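You operate a simulated robot arm through the tools that you are given. There is no shell and no other tool. Be economical: measure what you need, move in short steps, check, and stop when the job is done.

Carry out the task below with a simulated robot arm. There is one attempt and no reset: what you move stays moved.

JOB
Load the teal tin into the oven and run it at 60 degrees.
Fine: lid off on the bench, tin on the upper shelf; shelf in, door closed and latched before you switch on.
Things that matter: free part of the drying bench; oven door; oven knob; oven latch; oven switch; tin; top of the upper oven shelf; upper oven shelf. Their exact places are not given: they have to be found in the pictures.

Only the result counts: the job must be done as asked and must still hold three seconds after the hand-in. Knocking over, shifting, dropping, spilling or breaking anything else fails it. A push-on lid holds only when it is set on centred and level and pressed home; a screw cap is set on level and turned clockwise until tight.

ROBOT AND FRAMES
A 7-joint arm with a two-finger parallel gripper on a trunk, on a base that drives. Base frame: it is fixed to the floor where the robot stands at the start and does not move with it; the origin is under the middle of the robot, x ahead of it, y to its left, z up; the surface under the hand at the start is at about z = 800. Lengths are in mm, angles in rad, forces in N, time in s.
With the tool pointing down near the work surface it reaches from about 200 to 740 mm from the robot's upright axis, wherever it stands. Its first joint turns from -2.897 to 2.897 rad. Places, roughly: free part of the drying bench [500, -200, 800]; oven door [200, -1700, 1000]; oven knob [400, -1300, 1000]; oven latch [400, -1300, 1200]; oven switch [400, -1200, 900]; tin (6x6x4 cm) [300, -1400, 1100]; top of the upper oven shelf [300, -1500, 1100]; upper oven shelf [300, -1500, 1100]. Payload 1.57 kg.
The TCP is the grasp point between the finger pads, 30 mm short of the fingertips. In the tool frame z runs along the fingers and y along their closing line. The gripper opens to 110 mm. The fingers are 24 mm wide and 12 mm thick; the gripper's body (48 by 112 mm) begins 78 mm behind the TCP.
Orientation is told as [roll, pitch, yaw] about the base's x, y, z axes, in that order, counted from this pose: with the fingers straight down and closing along the base's y, the tool's x points along the base's -x, its y along +y and its z along -z.

CONTROLS
- The arm moves only by the tool move_arm. Its argument "targets" is a list of rows, each an object (a shift or turn left out is 0, a gripper value left out holds the last) with "travel": the shift along the tool's x, y, z in mm, a list of three; "delta_rot": the turn, a rotation vector about the tool's x, y, z in rad, a list of three. In form: [{"travel": [dx, dy, dz], "delta_rot": [ax, ay, az]}, ...]. A call has 1 to 20 rows; each row shifts and turns the commanded pose from where the row before left it, along the tool's axes as they then stand. "jaw" is the opening, from 0 (shut) to 1 (fully open), set as the call begins (left out, the last holds). A row lasts 0.2 s, in which the tool goes at most 50 mm and 0.15 rad; a call with a longer step from one row to the next is refused whole, and so is a gripper value outside its range. Where a pose cannot be reached the arm comes as near as it can. A force on the tool above 40 N (or 10 N above the force at the start of the call, whichever is more), or a blocked arm, ends the call early, and 0.2 s more pass. The fingers move at their own pace (about 45 mm/s each) and stop on an object; they squeeze with about 21 N. The grip force told is the motor's: it shows also when the fingers shut on nothing. Time passes only in rows, and 0.2 s behind the last, so rows that do not move let the fingers close. The reply holds the time, the measured pose of the TCP, the force on the tool along the base axes, the opening and the grip force, in the units named above and with some noise, with the torque about the TCP (base axes, N m) and any sound that the robot's microphone picked up.
- Cameras (640 x 400 px; columns grow to the right, rows downward): "scene" is now at [11.2, 117.2, 1457.8]; the picture's right is [-0.44, -0.90, 0.00], its down [-0.67, 0.33, -0.67] and it looks along [0.60, -0.29, -0.74] (base axes); focal length 249 px, centre (320, 200). "wrist" rides on the gripper at [70, 16, -141] in the tool frame; the picture's right is [-0.23, 0.97, 0.00], its down [-0.85, -0.20, -0.48] and it looks along [-0.47, -0.11, 0.88] (tool axes); focal length 222 px, centre (320, 200).
- camera(camera): a new picture of that camera. The clock stands still meanwhile.
- lift_body(by): slides the trunk up (or, below 0, down) by that many mm; the arm and the scene camera ride with it, the base frame stays. It gives what a move gives, with no picture.
- base_move(legs): drives the robot by 1 to 6 legs, each [ahead, turn to the left] in mm and rad, along the robot's own axes; the way and the turn of a leg run together, so that a leg with both is an arc; at most 1500 mm and 3.142 rad a leg. The arm and the cameras ride along, it lands a little off, and it stops where it bumps. It gives what a move gives.
- aim_head(pan, tilt): turns the head with the scene camera to pan (to the left, within 2.705 rad either way) and tilt (down, from -0.506 to 1.204), counted from straight ahead of the robot. It gives what a move gives.
- probe_pixels(camera, pixels): for up to 12 pixels [column, row] of the newest picture of that camera ("zoom" is the newest enlarged one), the place [x, y, z] in the base frame of the surface seen there, good to about 3 mm. The clock stands still meanwhile.
- close_up(camera, box): a new picture of the part [left, top, right, bottom] of that camera's present view, enlarged. The clock stands still meanwhile.
- close_job(): hands the job in; it is judged then, once.

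Keep the steps short. Do not move on a guess: measure, check each grasp and each placing, and mend mistakes. In all there are 80 turns and 52 pictures (those below and enlarged ones count). Leave the gripper open and the arm clear of the work at the hand-in unless told otherwise, and finish with a single line.

The tools are called after "Emit:" by a JSON object that holds its "api" and its "payload". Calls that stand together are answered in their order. move_arm: Moves the arm, as the interface text tells. Its arguments: {"type":"object","properties":{"targets":{"type":"array"},"jaw":{"type":"number"}},"required":["targets"]} The other tools are called the same way: lift_body (by) slides the trunk up or down; base_move (legs) drives the base; aim_head (pan, tilt) turns the head that bears the scene camera; camera (camera) takes a picture; probe_pixels (camera, pixels) gives the place of the surface under pixels of a picture; close_up (camera, box) takes an enlarged picture of a part of a camera's view; close_job () hands the job in.

At the start:

```text
time: 0.0
ee_pos: [367.9, -314.0, 1053.1]
tcp_rot: [-0.001, 0.001, 0.0]
force: [1.3, 0.1, 0.7]
moment: [0.02, -0.02, 0.01]
grip_width: 110.3
grasp_force: 0.2
trunk travel left (down, up): [-400.0, 190.0]
robot x, y, heading: [0.3, -3.6, 0.0]
head pan, tilt: [-0.456, 0.84]
```

scene: 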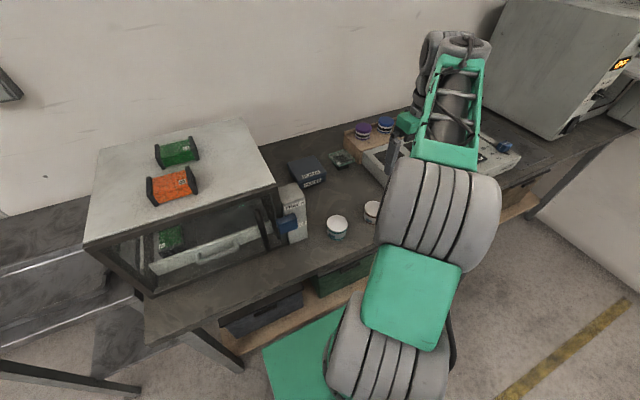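
wrist: 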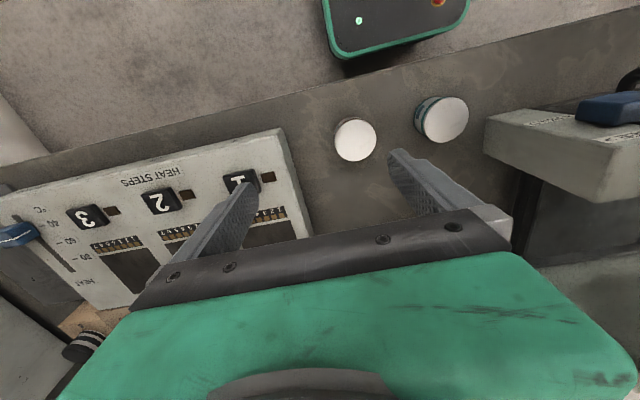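

I see a bench ahead with two white-lidded tins and an oven at the right. First I look at the oven by turning the head right, and take a close-up of the tins.

Emit:
{"api": "close_up", "payload": {"camera": "scene", "box": [280, 100, 440, 260]}}

Emit:
{"api": "aim_head", "payload": {"pan": -1.2, "tilt": 0.4}}

Emit:
{"api": "camera", "payload": {"camera": "scene"}}

```text
2.50 times, centred on (360, 180) of scene
```

zoom: 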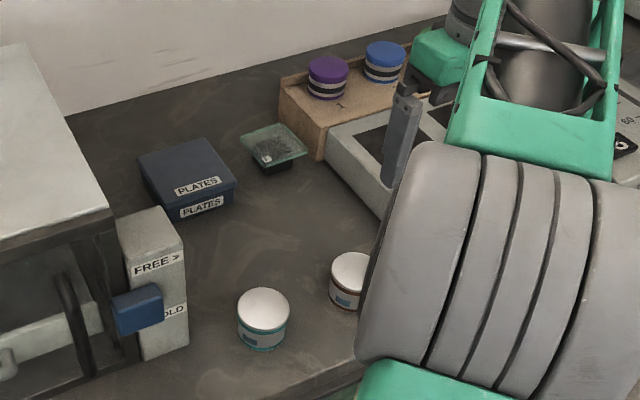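

```text
time: 1.1
ee_pos: [367.4, -313.1, 1052.7]
tcp_rot: [0.001, 0.001, 0.001]
force: [-0.7, -0.9, 0.1]
moment: [0.03, -0.02, -0.01]
grip_width: 110.1
grasp_force: 0.1
trunk travel left (down, up): [-400.0, 190.0]
robot x, y, heading: [5.8, 0.2, -0.005]
head pan, tilt: [-1.201, 0.4]
```

```text
48 pictures are left
```

scene: 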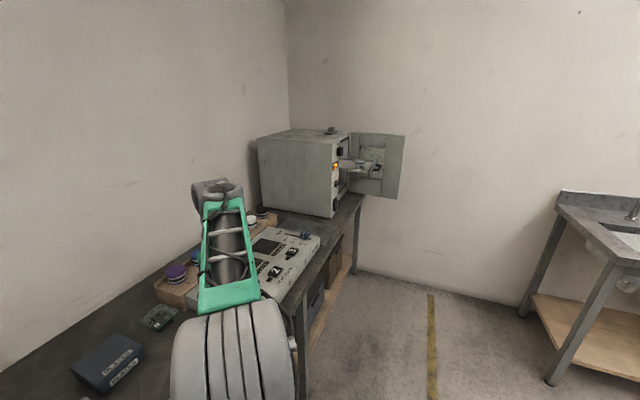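

The oven stands at the right with its door open and a shelf pulled out. I enlarge it and probe places.

Emit:
{"api": "close_up", "payload": {"camera": "scene", "box": [240, 110, 420, 230]}}

Emit:
{"api": "probe_pixels", "payload": {"camera": "scene", "pixels": [[333, 215], [350, 133], [405, 136], [398, 198], [352, 135], [330, 130], [362, 200], [345, 165], [300, 340], [352, 270], [290, 160], [365, 168]]}}

```text
3.33 times, centred on (330, 170) of scene
```

zoom: 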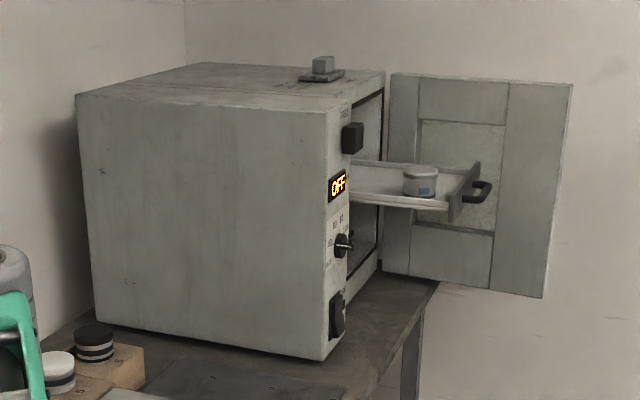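

```text
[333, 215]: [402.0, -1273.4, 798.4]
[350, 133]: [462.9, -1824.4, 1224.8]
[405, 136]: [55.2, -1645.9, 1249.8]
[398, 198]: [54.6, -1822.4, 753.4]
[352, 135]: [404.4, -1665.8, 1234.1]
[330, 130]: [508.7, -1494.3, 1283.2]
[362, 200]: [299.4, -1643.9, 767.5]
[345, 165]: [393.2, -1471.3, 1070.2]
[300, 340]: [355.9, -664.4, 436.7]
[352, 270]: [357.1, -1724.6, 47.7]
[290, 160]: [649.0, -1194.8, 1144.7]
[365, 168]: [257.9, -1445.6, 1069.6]
```

A tin also stands on the pulled-out shelf. Before driving I measure the sink bench and the free floor at the right and behind.

Emit:
{"api": "probe_pixels", "payload": {"camera": "scene", "pixels": [[550, 382], [560, 192], [524, 300], [630, 262], [430, 300], [430, 390]]}}

Emit:
{"api": "aim_head", "payload": {"pan": -2.3, "tilt": 0.5}}

Emit:
{"api": "camera", "payload": {"camera": "scene"}}

```text
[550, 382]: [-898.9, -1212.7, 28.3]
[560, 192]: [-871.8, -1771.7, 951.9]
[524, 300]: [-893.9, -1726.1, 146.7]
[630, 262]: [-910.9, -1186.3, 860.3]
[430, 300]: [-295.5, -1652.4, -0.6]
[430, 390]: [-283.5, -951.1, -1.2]
```

```text
time: 2.4
ee_pos: [368.2, -313.0, 1053.4]
tcp_rot: [0.001, 0.001, 0.0]
force: [0.7, 0.1, 0.3]
moment: [0.01, 0.0, 0.01]
grip_width: 110.1
grasp_force: 0.1
trunk travel left (down, up): [-400.0, 190.0]
robot x, y, heading: [-1.4, -0.2, -0.002]
head pan, tilt: [-2.3, 0.499]
```

```text
46 pictures are left
```

scene: 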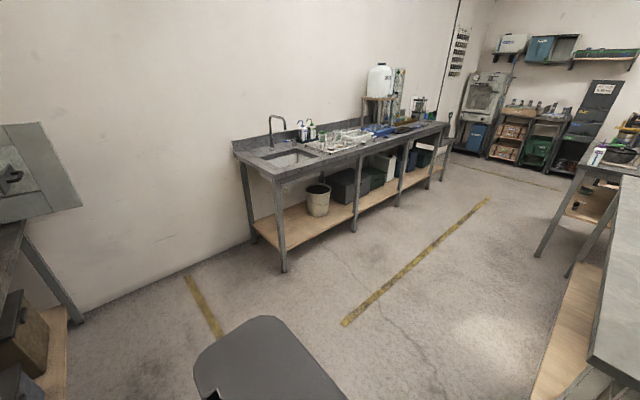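

Free floor lies between. I check how far the grey cover at the bottom and the bench at right are, then drive toward the oven.

Emit:
{"api": "probe_pixels", "payload": {"camera": "scene", "pixels": [[590, 370], [630, 200], [540, 255], [280, 270], [205, 330], [60, 205]]}}

Emit:
{"api": "base_move", "payload": {"legs": [[0, -1.571], [900, 0]]}}

Emit:
{"api": "aim_head", "payload": {"pan": 0.6, "tilt": 0.5}}

Emit:
{"api": "camera", "payload": {"camera": "scene"}}

```text
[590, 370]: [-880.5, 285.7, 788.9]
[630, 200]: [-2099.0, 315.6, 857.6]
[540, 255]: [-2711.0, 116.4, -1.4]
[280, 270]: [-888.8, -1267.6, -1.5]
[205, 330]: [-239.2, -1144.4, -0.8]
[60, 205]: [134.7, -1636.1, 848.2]
```

```text
time: 11.0
ee_pos: [-327.0, -1265.5, 1054.5]
tcp_rot: [-0.001, 0.001, -1.592]
force: [-0.4, 0.2, 0.6]
moment: [0.0, 0.01, 0.04]
grip_width: 109.9
grasp_force: 0.0
trunk travel left (down, up): [-400.0, 190.0]
robot x, y, heading: [-6.6, -906.1, -1.59]
head pan, tilt: [-2.3, 0.499]
```

```text
time: 13.5
ee_pos: [-326.7, -1265.7, 1053.2]
tcp_rot: [-0.001, 0.0, -1.593]
force: [0.1, -1.5, 0.3]
moment: [0.02, -0.01, -0.03]
grip_width: 110.1
grasp_force: 0.1
trunk travel left (down, up): [-400.0, 190.0]
robot x, y, heading: [-10.8, -905.3, -1.588]
head pan, tilt: [0.6, 0.499]
```

```text
45 pictures are left
```

scene: 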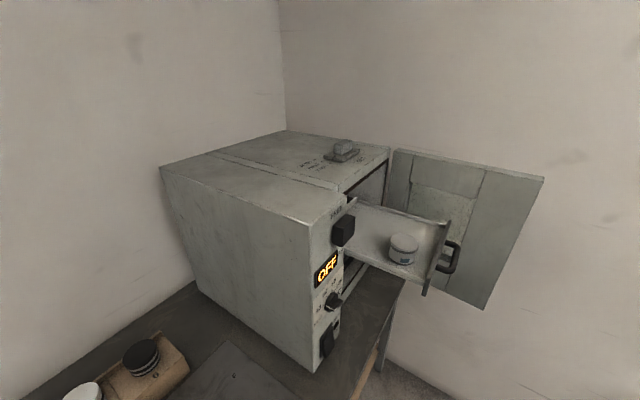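

Emit:
{"api": "close_up", "payload": {"camera": "scene", "box": [300, 130, 480, 250]}}

Emit:
{"api": "close_up", "payload": {"camera": "scene", "box": [300, 200, 400, 370]}}

Emit:
{"api": "probe_pixels", "payload": {"camera": "scene", "pixels": [[404, 240], [400, 260], [380, 225], [447, 222], [425, 292], [453, 262], [345, 150], [341, 230], [332, 302], [328, 338], [392, 152], [487, 306]]}}

```text
3.33 times, centred on (390, 190) of scene
```

zoom: 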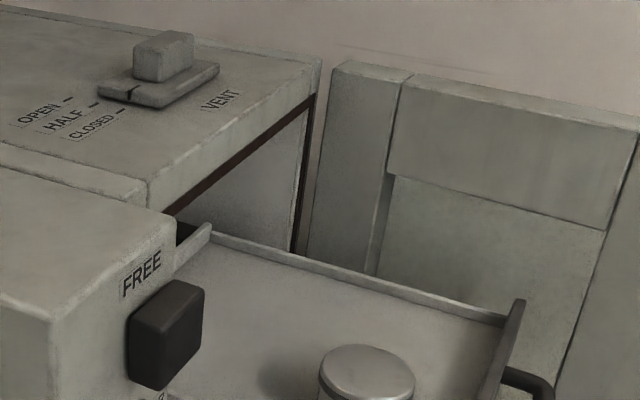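

```text
2.35 times, centred on (350, 285) of scene
```

zoom: 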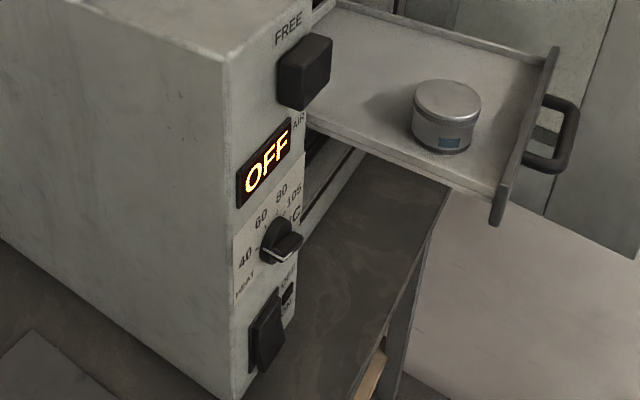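

```text
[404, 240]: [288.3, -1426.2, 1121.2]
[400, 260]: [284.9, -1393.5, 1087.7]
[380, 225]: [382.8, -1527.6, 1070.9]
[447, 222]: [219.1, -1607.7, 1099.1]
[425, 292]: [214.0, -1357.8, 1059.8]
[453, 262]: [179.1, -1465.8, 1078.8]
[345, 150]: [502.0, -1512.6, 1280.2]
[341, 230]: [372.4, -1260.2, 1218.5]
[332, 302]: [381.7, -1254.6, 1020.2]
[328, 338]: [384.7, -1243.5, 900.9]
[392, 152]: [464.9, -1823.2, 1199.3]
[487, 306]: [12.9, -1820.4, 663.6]
```

The shelf tin (6 cm wide, teal-blue label, lid top at about z=1121) matches the given tin place. I raise the trunk and bring the hand high over the tin to look.

Emit:
{"api": "lift_body", "payload": {"by": 190}}

Emit:
{"api": "move_arm", "payload": {"targets": [{"travel": [0, 45, 0]}, {"travel": [0, 45, 0]}, {"travel": [0, 45, 0]}, {"travel": [0, 45, 0]}, {"travel": [0, 45, 0]}, {"travel": [0, 45, 0]}, {"travel": [0, 45, 0]}, {"travel": [0, 45, 0]}, {"travel": [0, 45, 0]}, {"travel": [-20, 40, 0]}, {"travel": [-20, 40, 0]}, {"travel": [-20, 40, 0]}, {"travel": [-20, 40, 0]}], "jaw": 1}}

Emit:
{"api": "camera", "payload": {"camera": "wrist"}}

```text
time: 15.6
ee_pos: [-327.5, -1264.7, 1242.5]
tcp_rot: [0.0, 0.0, -1.592]
force: [1.1, -0.4, 0.0]
moment: [-0.02, 0.02, 0.0]
grip_width: 110.2
grasp_force: 0.2
trunk travel left (down, up): [-590.0, 0.0]
robot x, y, heading: [-6.7, -903.0, -1.591]
head pan, tilt: [0.6, 0.499]
```

```text
time: 18.4
ee_pos: [237.8, -1356.7, 1238.7]
tcp_rot: [0.0, -0.001, -1.592]
force: [0.1, 0.1, -0.9]
moment: [0.05, -0.03, 0.03]
grip_width: 110.2
grasp_force: 0.0
trunk travel left (down, up): [-590.0, 0.0]
robot x, y, heading: [-12.4, -904.3, -1.589]
head pan, tilt: [0.6, 0.499]
```

```text
42 pictures are left
```

wrist: 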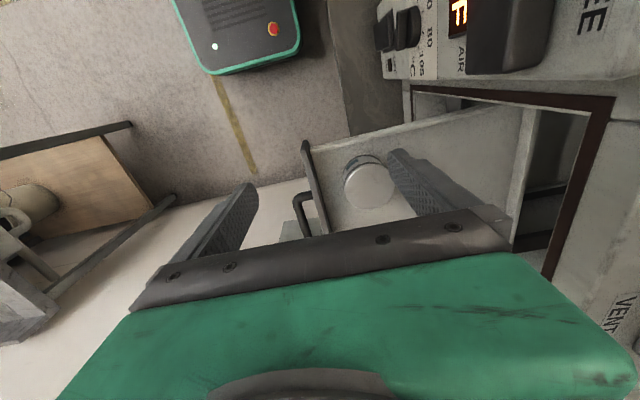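

I see the tin lid at about (370,187). I measure its rim and the tin foot.

Emit:
{"api": "close_up", "payload": {"camera": "wrist", "box": [330, 140, 410, 220]}}

Emit:
{"api": "probe_pixels", "payload": {"camera": "wrist", "pixels": [[370, 187], [347, 190], [391, 184], [368, 166], [372, 206], [345, 172], [330, 200], [320, 170], [308, 150]]}}

```text
5.00 times, centred on (370, 180) of wrist
```

zoom: 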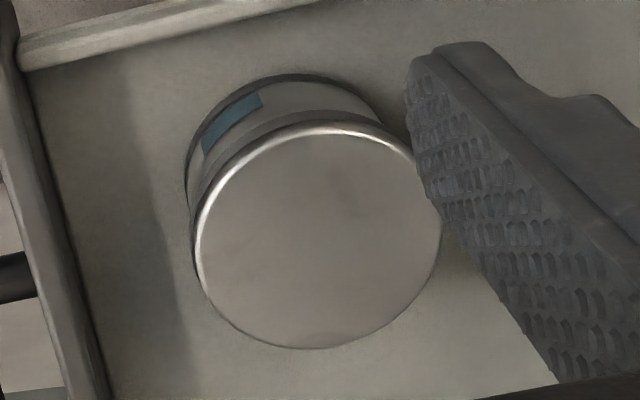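

```text
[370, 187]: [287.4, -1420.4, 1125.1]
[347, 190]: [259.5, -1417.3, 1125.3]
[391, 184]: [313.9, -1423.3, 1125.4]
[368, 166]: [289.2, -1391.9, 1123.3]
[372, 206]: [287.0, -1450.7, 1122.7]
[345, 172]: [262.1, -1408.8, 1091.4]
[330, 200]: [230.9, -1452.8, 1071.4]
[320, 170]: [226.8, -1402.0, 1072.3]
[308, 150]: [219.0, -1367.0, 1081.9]
```

The shelf tin has a small blue-teal label; bench tins also bear coloured bands. Before touching I compare with those by turning the head back to the bench.

Emit:
{"api": "aim_head", "payload": {"pan": 2.55, "tilt": 0.75}}

Emit:
{"api": "camera", "payload": {"camera": "scene"}}

```text
time: 20.3
ee_pos: [236.5, -1355.3, 1237.8]
tcp_rot: [0.001, 0.0, -1.59]
force: [0.1, 0.4, -0.3]
moment: [-0.01, 0.01, -0.02]
grip_width: 110.2
grasp_force: 0.0
trunk travel left (down, up): [-590.0, 0.0]
robot x, y, heading: [-6.4, -906.0, -1.588]
head pan, tilt: [2.55, 0.75]
```

```text
40 pictures are left
```

scene: 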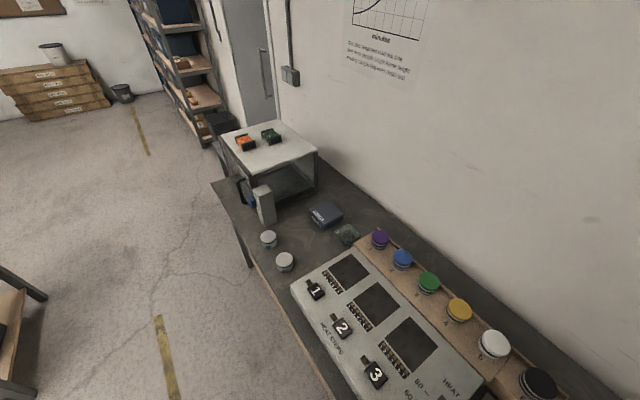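

Emit:
{"api": "close_up", "payload": {"camera": "scene", "box": [230, 180, 350, 280]}}

Emit:
{"api": "probe_pixels", "payload": {"camera": "scene", "pixels": [[268, 236], [285, 259], [270, 247], [300, 235], [265, 215], [325, 213], [348, 235], [290, 283], [238, 198], [340, 210], [268, 243], [286, 268]]}}

```text
4.00 times, centred on (290, 230) of scene
```

zoom: 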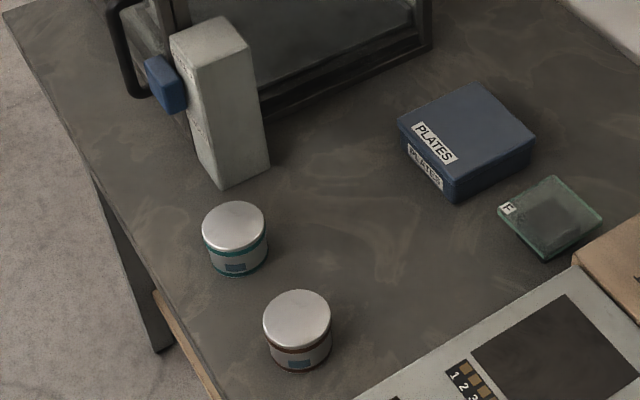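

```text
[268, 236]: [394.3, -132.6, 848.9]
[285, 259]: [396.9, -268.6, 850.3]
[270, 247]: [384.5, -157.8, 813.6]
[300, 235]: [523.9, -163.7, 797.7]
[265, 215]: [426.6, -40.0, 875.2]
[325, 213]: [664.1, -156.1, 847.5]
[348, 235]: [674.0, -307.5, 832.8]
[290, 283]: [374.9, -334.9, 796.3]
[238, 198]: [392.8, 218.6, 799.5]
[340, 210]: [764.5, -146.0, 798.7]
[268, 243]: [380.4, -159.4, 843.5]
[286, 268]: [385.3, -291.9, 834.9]
```

Now it is clear: the tin on the bench at (394,−133) has teal bands, the other one brown, and the one on the shelf grey. So the teal tin is the one on the bench, and the shelf tin must stay put. I pull the arm back and return to the bench.

Emit:
{"api": "move_arm", "payload": {"targets": [{"travel": [20, -40, 0]}, {"travel": [20, -40, 0]}, {"travel": [20, -40, 0]}, {"travel": [20, -40, 0]}, {"travel": [0, -48, 0]}, {"travel": [0, -48, 0]}, {"travel": [0, -48, 0]}, {"travel": [0, -48, 0]}, {"travel": [0, -48, 0]}]}}

Emit:
{"api": "base_move", "payload": {"legs": [[-880, 0], [0, 1.589]]}}

Emit:
{"api": "aim_head", "payload": {"pan": -0.2, "tilt": 0.9}}

Emit:
{"api": "camera", "payload": {"camera": "scene"}}

```text
time: 22.3
ee_pos: [-166.1, -1270.4, 1242.2]
tcp_rot: [0.001, -0.001, -1.59]
force: [0.9, -0.3, -0.5]
moment: [0.01, -0.02, 0.01]
grip_width: 109.8
grasp_force: 0.0
trunk travel left (down, up): [-590.0, 0.0]
robot x, y, heading: [-9.2, -904.7, -1.596]
head pan, tilt: [2.55, 0.75]
```

```text
time: 30.8
ee_pos: [367.4, -163.2, 1242.8]
tcp_rot: [0.002, 0.0, -0.009]
force: [-0.7, -0.1, 0.3]
moment: [-0.01, 0.0, 0.02]
grip_width: 110.3
grasp_force: 0.1
trunk travel left (down, up): [-590.0, 0.0]
robot x, y, heading: [2.4, -15.6, -0.007]
head pan, tilt: [2.55, 0.75]
```

```text
time: 33.2
ee_pos: [366.8, -163.7, 1242.7]
tcp_rot: [0.002, 0.0, -0.008]
force: [-0.3, 0.4, -0.3]
moment: [0.01, 0.02, -0.04]
grip_width: 109.9
grasp_force: 0.2
trunk travel left (down, up): [-590.0, 0.0]
robot x, y, heading: [2.1, -10.1, -0.009]
head pan, tilt: [-0.201, 0.901]
```

```text
38 pictures are left
```

scene: 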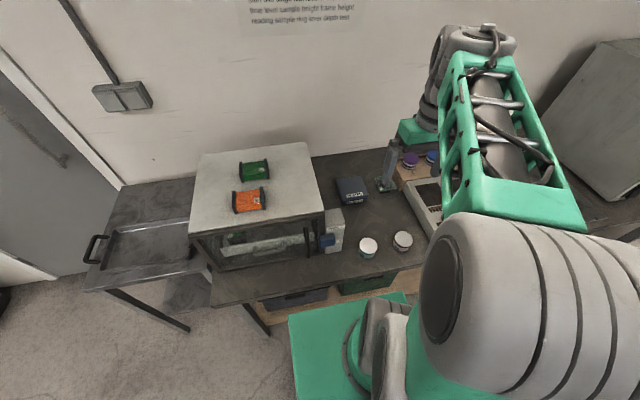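

I lower the trunk and look with the wrist camera on the tins.

Emit:
{"api": "lift_body", "payload": {"by": -190}}

Emit:
{"api": "camera", "payload": {"camera": "wrist"}}

Emit:
{"api": "close_up", "payload": {"camera": "scene", "box": [300, 170, 440, 270]}}

```text
time: 35.3
ee_pos: [366.6, -162.5, 1053.1]
tcp_rot: [0.0, 0.001, -0.008]
force: [-0.4, -0.2, -0.6]
moment: [0.0, -0.02, 0.01]
grip_width: 110.0
grasp_force: 0.0
trunk travel left (down, up): [-400.0, 190.0]
robot x, y, heading: [-0.4, -12.1, -0.004]
head pan, tilt: [-0.201, 0.901]
```

```text
37 pictures are left
```

wrist: 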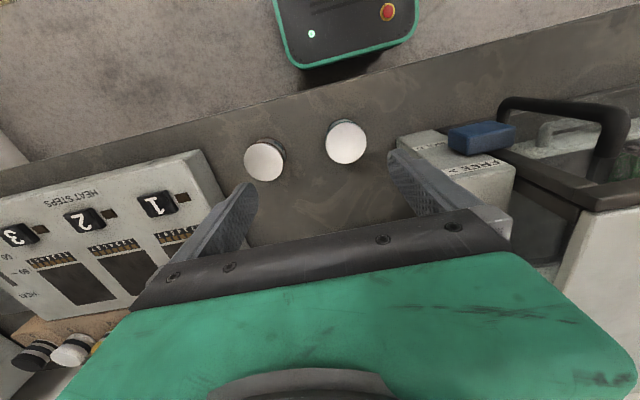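

```text
4.00 times, centred on (370, 220) of scene
```

zoom: 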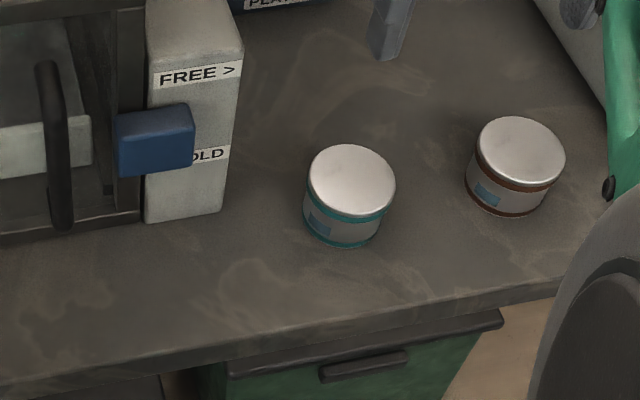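

The teal tin is at (346,143) in the wrist picture. I measure its lid, wall and the free space.

Emit:
{"api": "probe_pixels", "payload": {"camera": "wrist", "pixels": [[346, 143], [328, 145], [364, 142], [344, 125], [348, 162], [265, 162], [330, 127], [325, 180], [350, 215], [320, 210], [290, 200]]}}

Emit:
{"api": "close_up", "payload": {"camera": "wrist", "box": [310, 105, 380, 175]}}

Emit:
{"api": "probe_pixels", "payload": {"camera": "zoom", "pixels": [[160, 200], [495, 200], [320, 200], [250, 140], [215, 150], [330, 370], [330, 150], [205, 130]]}}

```text
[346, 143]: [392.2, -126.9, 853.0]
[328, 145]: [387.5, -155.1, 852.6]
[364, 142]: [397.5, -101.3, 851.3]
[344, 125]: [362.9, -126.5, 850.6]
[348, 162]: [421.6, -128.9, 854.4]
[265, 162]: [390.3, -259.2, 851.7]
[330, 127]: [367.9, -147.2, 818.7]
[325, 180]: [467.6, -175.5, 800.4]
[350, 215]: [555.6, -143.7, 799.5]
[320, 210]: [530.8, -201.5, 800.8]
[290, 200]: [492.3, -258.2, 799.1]
```

```text
5.71 times, centred on (345, 140) of wrist
```

zoom: 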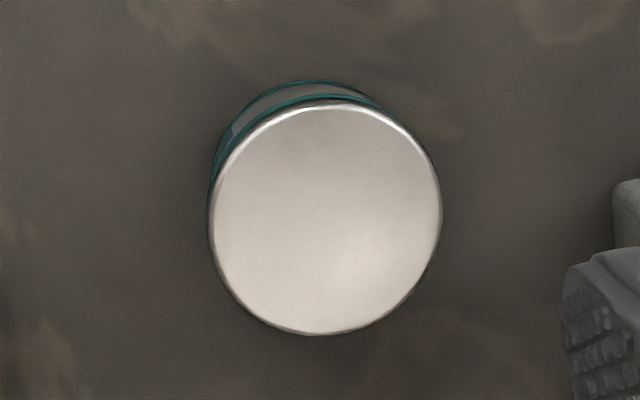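

```text
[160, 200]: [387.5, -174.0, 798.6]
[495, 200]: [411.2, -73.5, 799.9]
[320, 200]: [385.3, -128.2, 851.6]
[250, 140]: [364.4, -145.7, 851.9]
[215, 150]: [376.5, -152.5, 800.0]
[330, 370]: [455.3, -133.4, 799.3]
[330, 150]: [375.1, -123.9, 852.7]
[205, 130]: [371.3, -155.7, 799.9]
```

Lid centre is (392,−128), top z≈852, 60 mm wide. I go over it with the jaw at about 79 mm and lower until the fingertips overlap only the top 8 mm (TCP z≈874).

Emit:
{"api": "move_arm", "payload": {"targets": [{"travel": [-13, 17, 20]}, {"travel": [-12, 18, 30]}, {"travel": [0, 0, 30]}, {"travel": [0, 0, 30]}, {"travel": [0, 0, 30]}, {"travel": [0, 0, 15]}, {"travel": [0, 0, 5]}, {}], "jaw": 0.72}}

Emit:
{"api": "camera", "payload": {"camera": "wrist"}}

```text
time: 37.1
ee_pos: [394.4, -129.8, 893.6]
tcp_rot: [0.001, 0.001, -0.008]
force: [-0.2, -0.1, 0.0]
moment: [-0.01, 0.0, -0.03]
grip_width: 79.1
grasp_force: 0.1
trunk travel left (down, up): [-400.0, 190.0]
robot x, y, heading: [-0.8, -8.3, -0.015]
head pan, tilt: [-0.201, 0.901]
```

```text
34 pictures are left
```

wrist: 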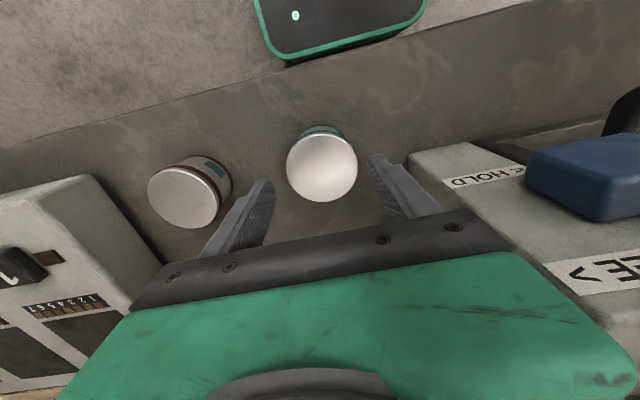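

The lid sits centred between the fingers. I lower 19 mm and close.

Emit:
{"api": "move_arm", "payload": {"targets": [{"travel": [1, 1, 10]}, {"travel": [1, 0, 9]}, {}]}}

Emit:
{"api": "move_arm", "payload": {"targets": [{}, {}, {}], "jaw": 0.4}}

Emit:
{"api": "camera", "payload": {"camera": "wrist"}}

```text
time: 37.9
ee_pos: [390.9, -129.0, 874.5]
tcp_rot: [0.001, -0.001, -0.01]
force: [0.4, -1.0, -0.2]
moment: [-0.03, -0.02, 0.01]
grip_width: 79.6
grasp_force: 0.0
trunk travel left (down, up): [-400.0, 190.0]
robot x, y, heading: [-0.2, -13.0, -0.005]
head pan, tilt: [-0.201, 0.901]
```

```text
time: 38.7
ee_pos: [391.1, -129.7, 873.5]
tcp_rot: [0.0, 0.001, -0.007]
force: [-0.5, -0.6, 0.8]
moment: [0.02, 0.0, 0.02]
grip_width: 62.5
grasp_force: 20.9
trunk travel left (down, up): [-400.0, 190.0]
robot x, y, heading: [-0.3, -11.5, -0.009]
head pan, tilt: [-0.201, 0.901]
```

```text
33 pictures are left
```

wrist: 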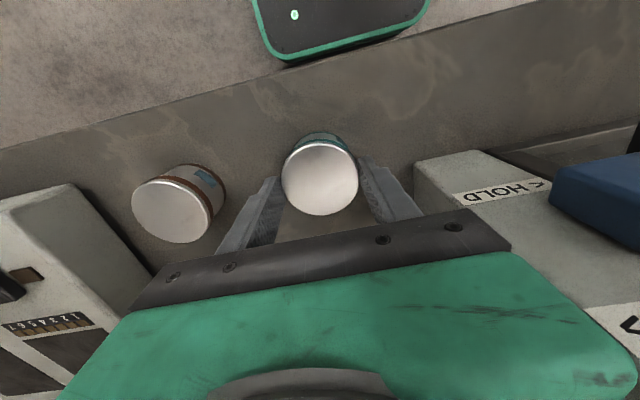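

Grip of 62.5 mm holds the lid. I lift slowly a few mm and watch the force.

Emit:
{"api": "move_arm", "payload": {"targets": [{"travel": [0, 0, -3]}, {"travel": [0, 0, -3]}, {"travel": [0, 0, -4]}, {"travel": [0, 0, -5]}, {}]}}

Emit:
{"api": "close_up", "payload": {"camera": "scene", "box": [320, 190, 420, 270]}}

```text
time: 39.9
ee_pos: [390.2, -127.7, 888.0]
tcp_rot: [0.002, -0.001, -0.009]
force: [0.6, 0.1, -0.2]
moment: [0.02, 0.0, 0.01]
grip_width: 62.3
grasp_force: 21.1
trunk travel left (down, up): [-400.0, 190.0]
robot x, y, heading: [-0.4, -9.8, -0.012]
head pan, tilt: [-0.201, 0.901]
```

```text
5.00 times, centred on (370, 230) of scene
```

zoom: 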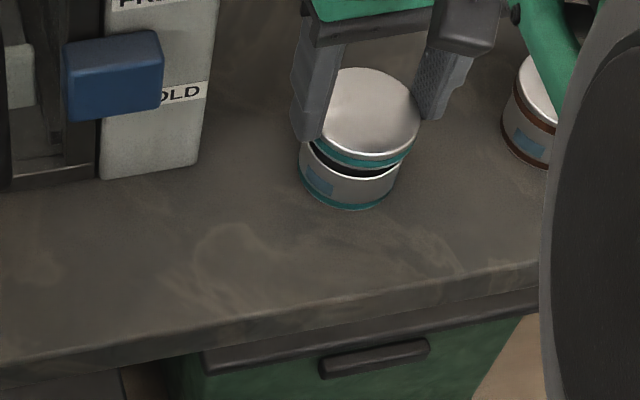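

The lid is off and the tin stayed. I carry the lid up and over to the free spot (520,−190) and lower it to just above the bench.

Emit:
{"api": "move_arm", "payload": {"targets": [{"travel": [0, 0, -25]}, {"travel": [0, 0, -15]}, {"travel": [-40, -20, 0]}, {"travel": [-45, -21, 0]}, {"travel": [-45, -21, 0]}, {}, {"travel": [0, 0, 30]}, {"travel": [0, 0, 30]}, {"travel": [0, 0, 20]}, {}]}}

Emit:
{"api": "move_arm", "payload": {"targets": [{"travel": [0, 0, 3]}, {"travel": [0, 0, 3]}, {"travel": [0, 0, 2]}, {"travel": [0, 0, 2]}, {"travel": [0, 0, 2]}, {}]}}

Emit:
{"api": "close_up", "payload": {"camera": "scene", "box": [320, 170, 440, 260]}}

```text
time: 42.1
ee_pos: [521.2, -191.2, 848.6]
tcp_rot: [0.0, 0.002, -0.008]
force: [0.2, -0.7, -0.5]
moment: [-0.03, 0.03, -0.03]
grip_width: 62.4
grasp_force: 20.9
trunk travel left (down, up): [-400.0, 190.0]
robot x, y, heading: [0.3, -10.2, -0.01]
head pan, tilt: [-0.201, 0.901]
```

```text
time: 43.5
ee_pos: [519.9, -190.5, 838.3]
tcp_rot: [-0.002, -0.004, -0.009]
force: [0.9, -4.3, 16.4]
moment: [-0.16, -0.09, 0.0]
grip_width: 62.6
grasp_force: 21.4
trunk travel left (down, up): [-400.0, 190.0]
robot x, y, heading: [-1.4, -10.0, -0.009]
head pan, tilt: [-0.201, 0.901]
```

```text
4.44 times, centred on (380, 215) of scene
```

zoom: 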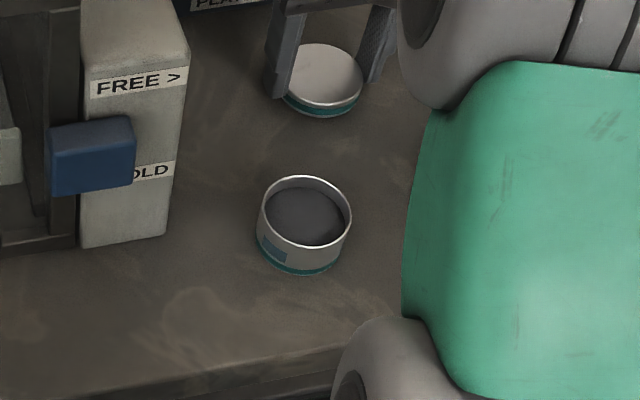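

The lid rests on the bench (16 N). I ease off, open, rise, and go back over the open tin for a look.

Emit:
{"api": "move_arm", "payload": {"targets": [{"travel": [0, 0, -1.5]}, {}, {}], "jaw": 0.72}}

Emit:
{"api": "move_arm", "payload": {"targets": [{"travel": [0, 0, -20]}, {"travel": [0, 0, -30]}, {"travel": [0, 0, -35]}, {"travel": [43, 21, 0]}, {"travel": [43, 21, 0]}, {"travel": [43, 20, 0]}, {}]}}

Emit:
{"api": "camera", "payload": {"camera": "wrist"}}

Emit:
{"api": "camera", "payload": {"camera": "scene"}}

```text
time: 44.3
ee_pos: [520.9, -188.8, 837.6]
tcp_rot: [0.0, 0.0, -0.007]
force: [-0.3, -1.1, -0.1]
moment: [0.0, -0.02, -0.01]
grip_width: 79.2
grasp_force: 0.0
trunk travel left (down, up): [-400.0, 190.0]
robot x, y, heading: [0.3, -9.0, -0.009]
head pan, tilt: [-0.201, 0.901]
```

```text
time: 45.9
ee_pos: [387.2, -124.5, 922.1]
tcp_rot: [-0.001, 0.0, -0.009]
force: [-0.1, -0.8, -0.6]
moment: [0.0, 0.0, 0.03]
grip_width: 78.9
grasp_force: 0.1
trunk travel left (down, up): [-400.0, 190.0]
robot x, y, heading: [-0.7, -9.3, -0.007]
head pan, tilt: [-0.201, 0.901]
```

```text
30 pictures are left
```

wrist: 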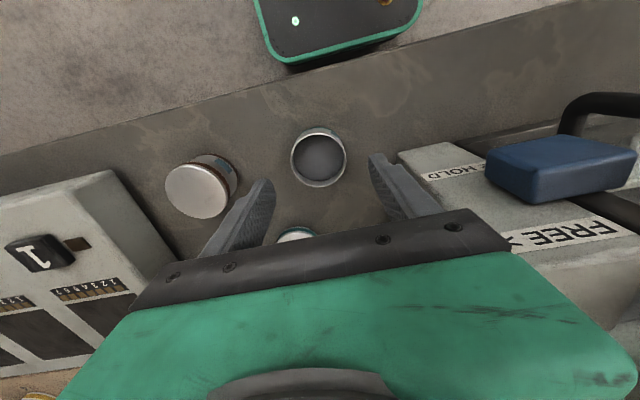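

```text
29 pictures are left
```

scene: 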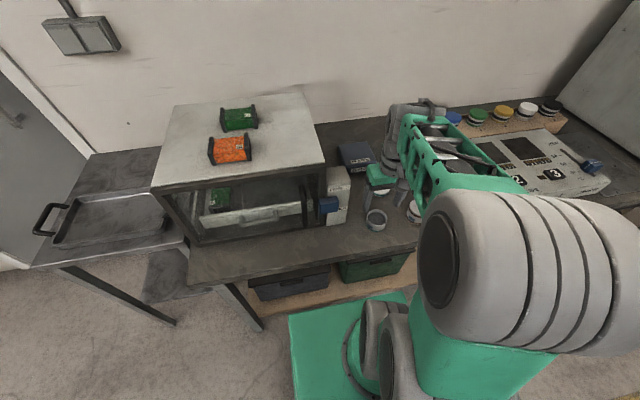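

The lid lies on the bench. I measure the tin's rim.

Emit:
{"api": "probe_pixels", "payload": {"camera": "wrist", "pixels": [[292, 158], [346, 155], [318, 129], [320, 186], [319, 158]]}}

```text
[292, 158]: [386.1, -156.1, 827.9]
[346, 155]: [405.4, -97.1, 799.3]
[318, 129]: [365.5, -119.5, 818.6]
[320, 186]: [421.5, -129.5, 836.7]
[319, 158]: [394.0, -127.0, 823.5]
```

The tin is 40 mm tall (rim about z=840), centre about (391,−128). I lower around it and grip.

Emit:
{"api": "move_arm", "payload": {"targets": [{"travel": [-4, -3.5, 20]}, {"travel": [0, 0, 30]}, {"travel": [0, 0, 25]}, {"travel": [0, 0, 9]}, {}]}}

Emit:
{"api": "move_arm", "payload": {"targets": [{}, {}, {}, {}], "jaw": 0.4}}

Emit:
{"api": "move_arm", "payload": {"targets": [{"travel": [0, 0, -10]}, {"travel": [0, 0, -15]}, {"travel": [0, 0, -25]}, {"travel": [0, 0, -25]}, {"travel": [0, 0, -25]}, {}]}}

Emit:
{"api": "camera", "payload": {"camera": "wrist"}}

```text
time: 47.1
ee_pos: [394.4, -132.0, 839.0]
tcp_rot: [-0.001, -0.001, -0.01]
force: [-0.4, -0.6, -0.6]
moment: [0.0, -0.01, 0.0]
grip_width: 79.4
grasp_force: 0.0
trunk travel left (down, up): [-400.0, 190.0]
robot x, y, heading: [0.8, -14.6, -0.004]
head pan, tilt: [-0.201, 0.901]
```

```text
time: 48.1
ee_pos: [393.9, -131.2, 839.0]
tcp_rot: [0.0, 0.0, -0.008]
force: [-0.2, -0.6, 0.0]
moment: [-0.06, 0.02, 0.03]
grip_width: 59.1
grasp_force: 21.5
trunk travel left (down, up): [-400.0, 190.0]
robot x, y, heading: [-0.9, -12.1, -0.008]
head pan, tilt: [-0.201, 0.901]
```

```text
time: 49.5
ee_pos: [394.0, -131.9, 940.3]
tcp_rot: [0.0, -0.001, -0.008]
force: [-0.3, -0.3, -1.1]
moment: [0.0, -0.04, 0.0]
grip_width: 59.0
grasp_force: 21.4
trunk travel left (down, up): [-400.0, 190.0]
robot x, y, heading: [-0.5, -12.4, -0.01]
head pan, tilt: [-0.201, 0.901]
```

```text
28 pictures are left
```

wrist: 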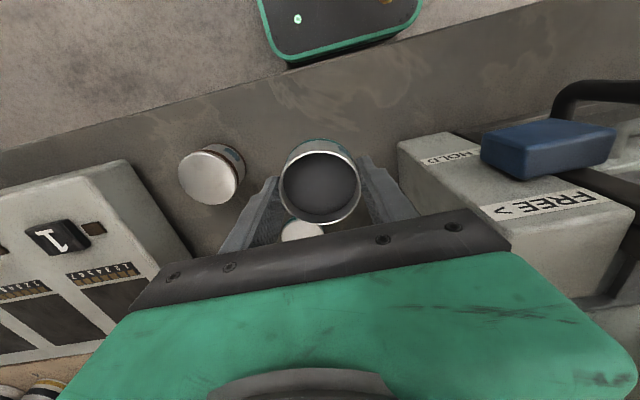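

The tin is held (59 mm). I raise the hand, lift the trunk, and drive back to the oven, arm in front.

Emit:
{"api": "move_arm", "payload": {"targets": [{"travel": [0, 0, -30]}, {"travel": [0, 0, -30]}, {"travel": [0, 0, -30]}, {"travel": [0, 0, -20]}, {}]}}

Emit:
{"api": "lift_body", "payload": {"by": 190}}

Emit:
{"api": "base_move", "payload": {"legs": [[0, -0.78], [0, -0.78], [500, 0], [480, 0]]}}

Emit:
{"api": "aim_head", "payload": {"pan": 0.6, "tilt": 0.6}}

Emit:
{"api": "camera", "payload": {"camera": "scene"}}

```text
time: 50.7
ee_pos: [395.0, -132.8, 1052.2]
tcp_rot: [0.001, 0.0, -0.01]
force: [-0.2, 0.4, -1.1]
moment: [0.03, -0.02, 0.02]
grip_width: 59.3
grasp_force: 21.6
trunk travel left (down, up): [-400.0, 190.0]
robot x, y, heading: [-0.2, -11.1, -0.012]
head pan, tilt: [-0.201, 0.901]
```

```text
time: 52.8
ee_pos: [395.1, -131.8, 1241.4]
tcp_rot: [0.001, -0.001, -0.01]
force: [-0.2, -0.8, -0.6]
moment: [0.0, -0.01, -0.02]
grip_width: 59.3
grasp_force: 20.4
trunk travel left (down, up): [-590.0, 0.0]
robot x, y, heading: [0.4, -15.4, -0.011]
head pan, tilt: [-0.201, 0.901]
```

```text
time: 62.2
ee_pos: [-70.2, -1394.3, 1241.7]
tcp_rot: [0.001, 0.0, -1.537]
force: [0.1, 0.0, -1.3]
moment: [-0.01, 0.0, 0.03]
grip_width: 59.1
grasp_force: 21.3
trunk travel left (down, up): [-590.0, 0.0]
robot x, y, heading: [33.0, -994.8, -1.533]
head pan, tilt: [-0.201, 0.901]
```

```text
time: 63.4
ee_pos: [-70.1, -1394.2, 1241.5]
tcp_rot: [0.0, -0.001, -1.536]
force: [-0.2, 0.2, -0.8]
moment: [0.03, -0.02, 0.0]
grip_width: 59.4
grasp_force: 21.3
trunk travel left (down, up): [-590.0, 0.0]
robot x, y, heading: [31.4, -990.5, -1.534]
head pan, tilt: [0.6, 0.6]
```

```text
27 pictures are left
```

scene: 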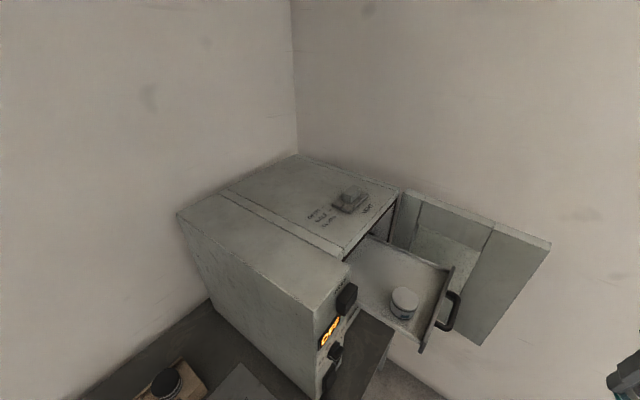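

The tin still holds. I probe the shelf surface, walls and door for the placing.

Emit:
{"api": "probe_pixels", "payload": {"camera": "scene", "pixels": [[404, 296], [415, 275], [400, 265], [385, 262], [440, 262], [450, 268], [425, 345], [452, 312], [545, 245], [505, 228], [345, 300], [372, 240]]}}

Emit:
{"api": "close_up", "payload": {"camera": "scene", "box": [320, 180, 560, 380]}}

```text
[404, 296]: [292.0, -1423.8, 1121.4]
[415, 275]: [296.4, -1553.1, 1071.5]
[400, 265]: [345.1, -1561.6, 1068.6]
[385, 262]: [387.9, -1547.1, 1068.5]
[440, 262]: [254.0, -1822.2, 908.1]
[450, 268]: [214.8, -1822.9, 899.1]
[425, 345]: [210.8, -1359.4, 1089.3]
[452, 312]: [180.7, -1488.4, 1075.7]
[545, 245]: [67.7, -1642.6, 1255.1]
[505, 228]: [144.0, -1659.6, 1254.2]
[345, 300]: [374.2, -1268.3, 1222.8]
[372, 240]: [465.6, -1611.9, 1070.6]
```

```text
2.00 times, centred on (440, 280) of scene
```

zoom: 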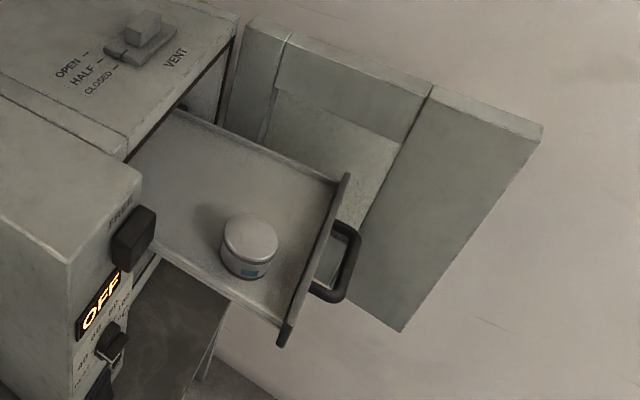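

I move over the free shelf spot (300,−1515), still high.

Emit:
{"api": "move_arm", "payload": {"targets": [{"travel": [-5, 20, 0]}, {"travel": [-10, 35, 0]}, {"travel": [-15, 38, 0]}, {"travel": [-16, 39, 0]}, {"travel": [-16, 39, 0]}, {"travel": [-16, 39, 0]}, {"travel": [-16, 39, 0]}, {"travel": [-16, 39, 0]}, {"travel": [-14, 39, 0]}, {"travel": [-10, 38.5, 0]}, {}]}}

Emit:
{"api": "move_arm", "payload": {"targets": [{"travel": [0, 0, 25]}, {"travel": [0, 0, 25]}, {"travel": [0, 0, 20]}, {}]}}

Emit:
{"api": "camera", "payload": {"camera": "scene"}}

```text
time: 65.8
ee_pos: [297.4, -1512.9, 1240.7]
tcp_rot: [0.001, -0.002, -1.537]
force: [0.4, 0.7, -1.8]
moment: [0.0, -0.01, 0.0]
grip_width: 58.9
grasp_force: 20.7
trunk travel left (down, up): [-590.0, 0.0]
robot x, y, heading: [32.1, -994.0, -1.535]
head pan, tilt: [0.6, 0.6]
```

```text
time: 66.8
ee_pos: [299.2, -1513.4, 1171.5]
tcp_rot: [0.0, 0.0, -1.536]
force: [0.0, 1.5, -0.7]
moment: [0.01, 0.03, -0.01]
grip_width: 59.0
grasp_force: 21.1
trunk travel left (down, up): [-590.0, 0.0]
robot x, y, heading: [31.8, -991.7, -1.533]
head pan, tilt: [0.6, 0.6]
```

```text
25 pictures are left
```

scene: 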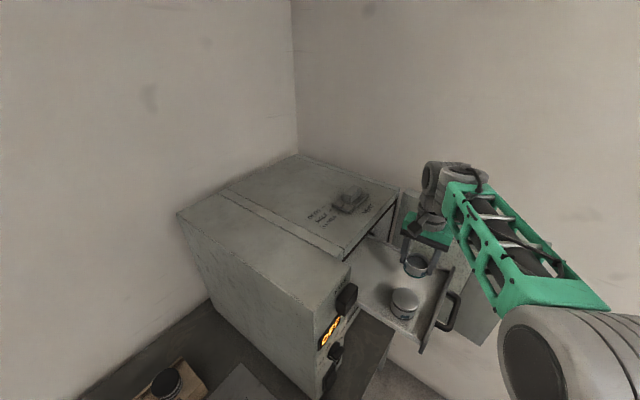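

It is clear all round. I lower to just above the shelf, then in small steps until contact.

Emit:
{"api": "move_arm", "payload": {"targets": [{"travel": [0, 0, 20]}, {"travel": [0, 0, 20]}, {"travel": [0, 0, 13]}, {}]}}

Emit:
{"api": "move_arm", "payload": {"targets": [{"travel": [0, 0, 2]}, {"travel": [0, 0, 2]}, {"travel": [0, 0, 2]}, {"travel": [0, 0, 1.5]}, {}]}}

```text
time: 67.8
ee_pos: [299.7, -1513.1, 1119.4]
tcp_rot: [0.002, -0.002, -1.536]
force: [-0.3, 0.6, -1.1]
moment: [0.01, 0.01, 0.01]
grip_width: 59.1
grasp_force: 21.1
trunk travel left (down, up): [-590.0, 0.0]
robot x, y, heading: [35.0, -995.5, -1.534]
head pan, tilt: [0.6, 0.6]
```

```text
time: 69.0
ee_pos: [301.6, -1514.8, 1111.7]
tcp_rot: [0.001, -0.002, -1.536]
force: [2.2, -1.7, 2.5]
moment: [0.03, 0.03, -0.05]
grip_width: 59.3
grasp_force: 20.8
trunk travel left (down, up): [-590.0, 0.0]
robot x, y, heading: [31.0, -993.0, -1.538]
head pan, tilt: [0.6, 0.6]
```

Force rose by about 3.5 N: the tin has touched. I open and rise.

Emit:
{"api": "move_arm", "payload": {"targets": [{}, {}, {}], "jaw": 0.72}}

Emit:
{"api": "move_arm", "payload": {"targets": [{"travel": [0, 0, -15]}, {"travel": [0, 0, -25]}, {"travel": [0, 0, -30]}, {"travel": [0, 0, -35]}, {"travel": [0, 0, -25]}, {}]}}

Emit:
{"api": "camera", "payload": {"camera": "wrist"}}

```text
time: 69.8
ee_pos: [302.2, -1514.5, 1111.4]
tcp_rot: [0.0, -0.001, -1.536]
force: [-0.2, 1.2, 0.9]
moment: [-0.02, 0.02, 0.01]
grip_width: 79.3
grasp_force: 0.1
trunk travel left (down, up): [-590.0, 0.0]
robot x, y, heading: [31.4, -993.9, -1.539]
head pan, tilt: [0.6, 0.6]
```

```text
time: 71.2
ee_pos: [302.1, -1513.8, 1243.0]
tcp_rot: [-0.001, 0.0, -1.536]
force: [-0.7, -0.9, -0.1]
moment: [-0.04, 0.02, 0.01]
grip_width: 79.1
grasp_force: 0.0
trunk travel left (down, up): [-590.0, 0.0]
robot x, y, heading: [34.8, -998.4, -1.534]
head pan, tilt: [0.6, 0.6]
```

```text
24 pictures are left
```

wrist: 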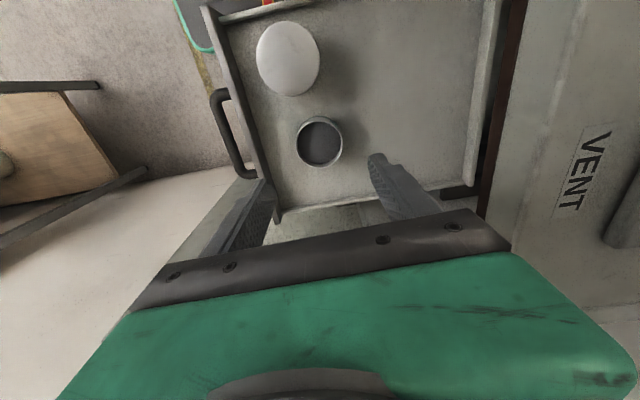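

The teal tin stands upright beside the grey one on the shelf. Now I tuck the arm to the robot's front and drive around to stand facing the oven front.

Emit:
{"api": "move_arm", "payload": {"targets": [{"travel": [15, -25, 0]}, {"travel": [25, -35, 0]}, {"travel": [30, -38, 0]}, {"travel": [30, -38, 0]}, {"travel": [30, -38, 0]}, {"travel": [30, -38, 0]}, {"travel": [27, -38, 0]}, {}], "jaw": 0}}

Emit:
{"api": "base_move", "payload": {"legs": [[0, -0.832], [578, 0]]}}

```text
time: 73.0
ee_pos: [42.6, -1338.6, 1244.0]
tcp_rot: [0.001, 0.0, -1.534]
force: [-0.6, -0.9, 0.3]
moment: [-0.02, 0.0, 0.02]
grip_width: 0.0
grasp_force: 21.6
trunk travel left (down, up): [-590.0, 0.0]
robot x, y, heading: [35.2, -994.3, -1.535]
head pan, tilt: [0.6, 0.6]
```

```text
time: 75.6
ee_pos: [-213.8, -1240.7, 1244.2]
tcp_rot: [-0.001, -0.001, -2.347]
force: [0.5, -0.5, 1.0]
moment: [0.0, 0.03, 0.01]
grip_width: 0.2
grasp_force: 20.9
trunk travel left (down, up): [-590.0, 0.0]
robot x, y, heading: [15.1, -982.6, -2.315]
head pan, tilt: [0.6, 0.6]
stopped in leg 1: the robot was blocked; the commanded pose is now the measured one
```

The turn was blocked at heading −2.3. I look what is touching.

Emit:
{"api": "aim_head", "payload": {"pan": 1.9, "tilt": 0.9}}

Emit:
{"api": "camera", "payload": {"camera": "scene"}}

```text
time: 77.1
ee_pos: [-213.9, -1239.4, 1243.7]
tcp_rot: [0.001, -0.001, -2.345]
force: [-0.1, -0.7, -0.6]
moment: [-0.02, -0.03, 0.01]
grip_width: 0.1
grasp_force: 20.7
trunk travel left (down, up): [-590.0, 0.0]
robot x, y, heading: [17.4, -979.6, -2.317]
head pan, tilt: [1.901, 0.901]
```

```text
23 pictures are left
```

scene: 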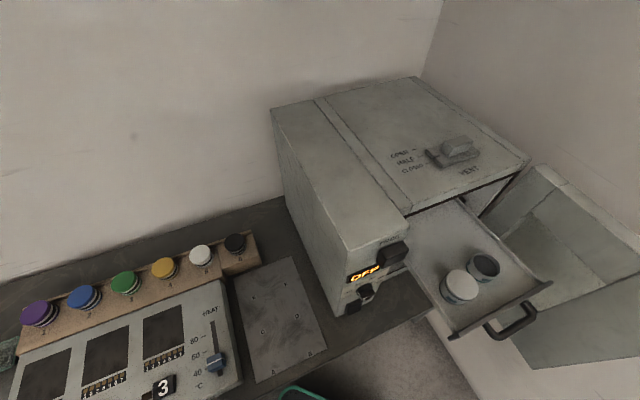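

Nothing is displaced; the base's rear corner met the bench. The heading is already right to reach (−380,−1410), so I drive straight ahead away from it, in two legs.

Emit:
{"api": "base_move", "payload": {"legs": [[300, 0], [285, 0], [0, 1.2], [0, 1.115]]}}

Emit:
{"api": "aim_head", "payload": {"pan": -0.15, "tilt": 0.5}}

Emit:
{"api": "camera", "payload": {"camera": "scene"}}

```text
time: 86.5
ee_pos: [-36.2, -1396.5, 1243.9]
tcp_rot: [-0.001, -0.001, -0.027]
force: [0.3, 0.9, -0.8]
moment: [0.0, 0.02, 0.02]
grip_width: 0.1
grasp_force: 21.3
trunk travel left (down, up): [-590.0, 0.0]
robot x, y, heading: [-383.3, -1406.3, 0.006]
head pan, tilt: [1.901, 0.901]
```

```text
time: 88.5
ee_pos: [-35.8, -1396.7, 1243.9]
tcp_rot: [0.001, 0.001, -0.029]
force: [0.2, 0.5, 0.2]
moment: [-0.01, -0.01, 0.03]
grip_width: 0.1
grasp_force: 20.7
trunk travel left (down, up): [-590.0, 0.0]
robot x, y, heading: [-382.5, -1406.2, 0.005]
head pan, tilt: [-0.15, 0.499]
```

```text
22 pictures are left
```

scene: 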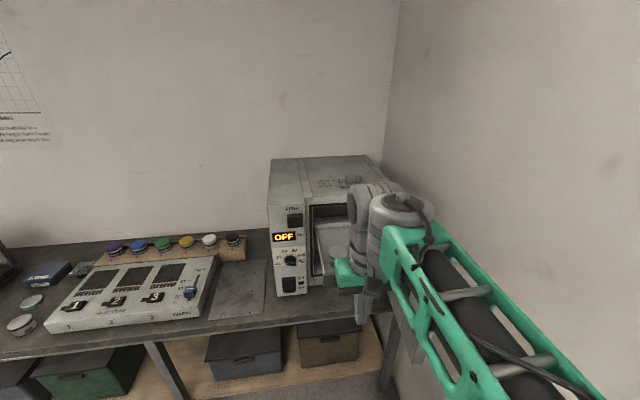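

I now stand at (−383,−1406) facing the oven. I bring the closed hand left of the shelf at about (160,−1270), z 1244, then pitch the fingers forward.

Emit:
{"api": "move_arm", "payload": {"targets": [{"travel": [-15, 20, 0]}, {"travel": [-20, 25, 0]}, {"travel": [-30, 25, 0]}, {"travel": [-40, 25, 0]}, {"travel": [-40, 25, 0]}, {"travel": [-40, 12, 0]}, {}]}}

Emit:
{"api": "move_arm", "payload": {"targets": [{"delta_rot": [0, -0.14, 0]}, {"delta_rot": [0, -0.14, 0]}, {"delta_rot": [0, -0.14, 0]}, {"delta_rot": [0, -0.14, 0]}, {"delta_rot": [0, -0.14, 0]}, {"delta_rot": [0, -0.14, 0]}, {"delta_rot": [0, -0.14, 0]}, {"delta_rot": [0, -0.14, 0]}, {"delta_rot": [0, -0.14, 0]}, {"delta_rot": [0, -0.14, 0]}, {"delta_rot": [0, -0.14, 0]}, {}]}}

Emit:
{"api": "camera", "payload": {"camera": "scene"}}

Emit:
{"api": "camera", "payload": {"camera": "wrist"}}

```text
time: 90.1
ee_pos: [151.7, -1269.0, 1242.2]
tcp_rot: [0.002, 0.0, -0.029]
force: [-1.4, -0.7, 0.3]
moment: [0.0, -0.02, 0.0]
grip_width: 0.3
grasp_force: 20.9
trunk travel left (down, up): [-590.0, 0.0]
robot x, y, heading: [-383.9, -1407.5, 0.003]
head pan, tilt: [-0.15, 0.499]
```

```text
time: 92.7
ee_pos: [152.4, -1270.2, 1243.9]
tcp_rot: [0.003, -1.541, -0.03]
force: [0.4, -0.4, -0.1]
moment: [0.02, 0.02, 0.01]
grip_width: 0.0
grasp_force: 20.7
trunk travel left (down, up): [-590.0, 0.0]
robot x, y, heading: [-380.4, -1404.6, 0.001]
head pan, tilt: [-0.15, 0.499]
```

```text
21 pictures are left
```

scene: 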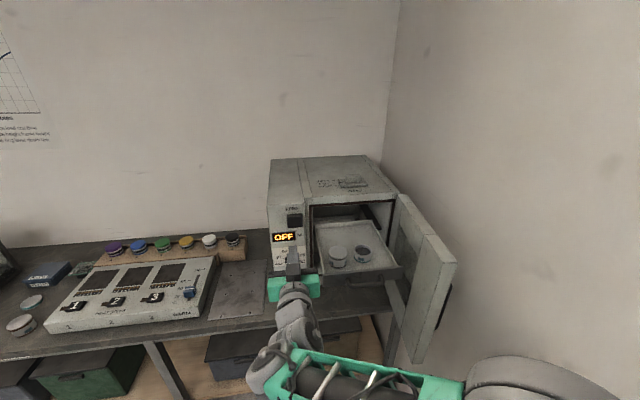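

```text
20 pictures are left
```

wrist: 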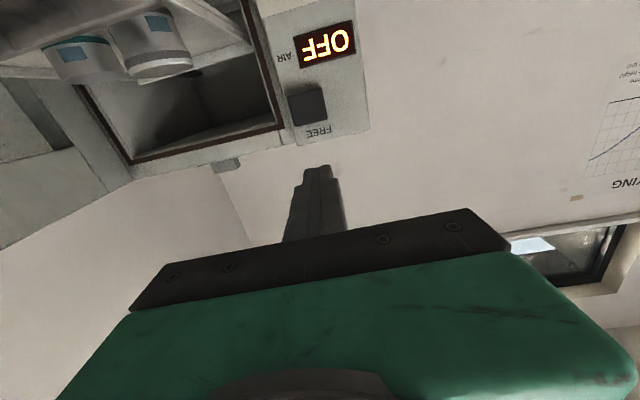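

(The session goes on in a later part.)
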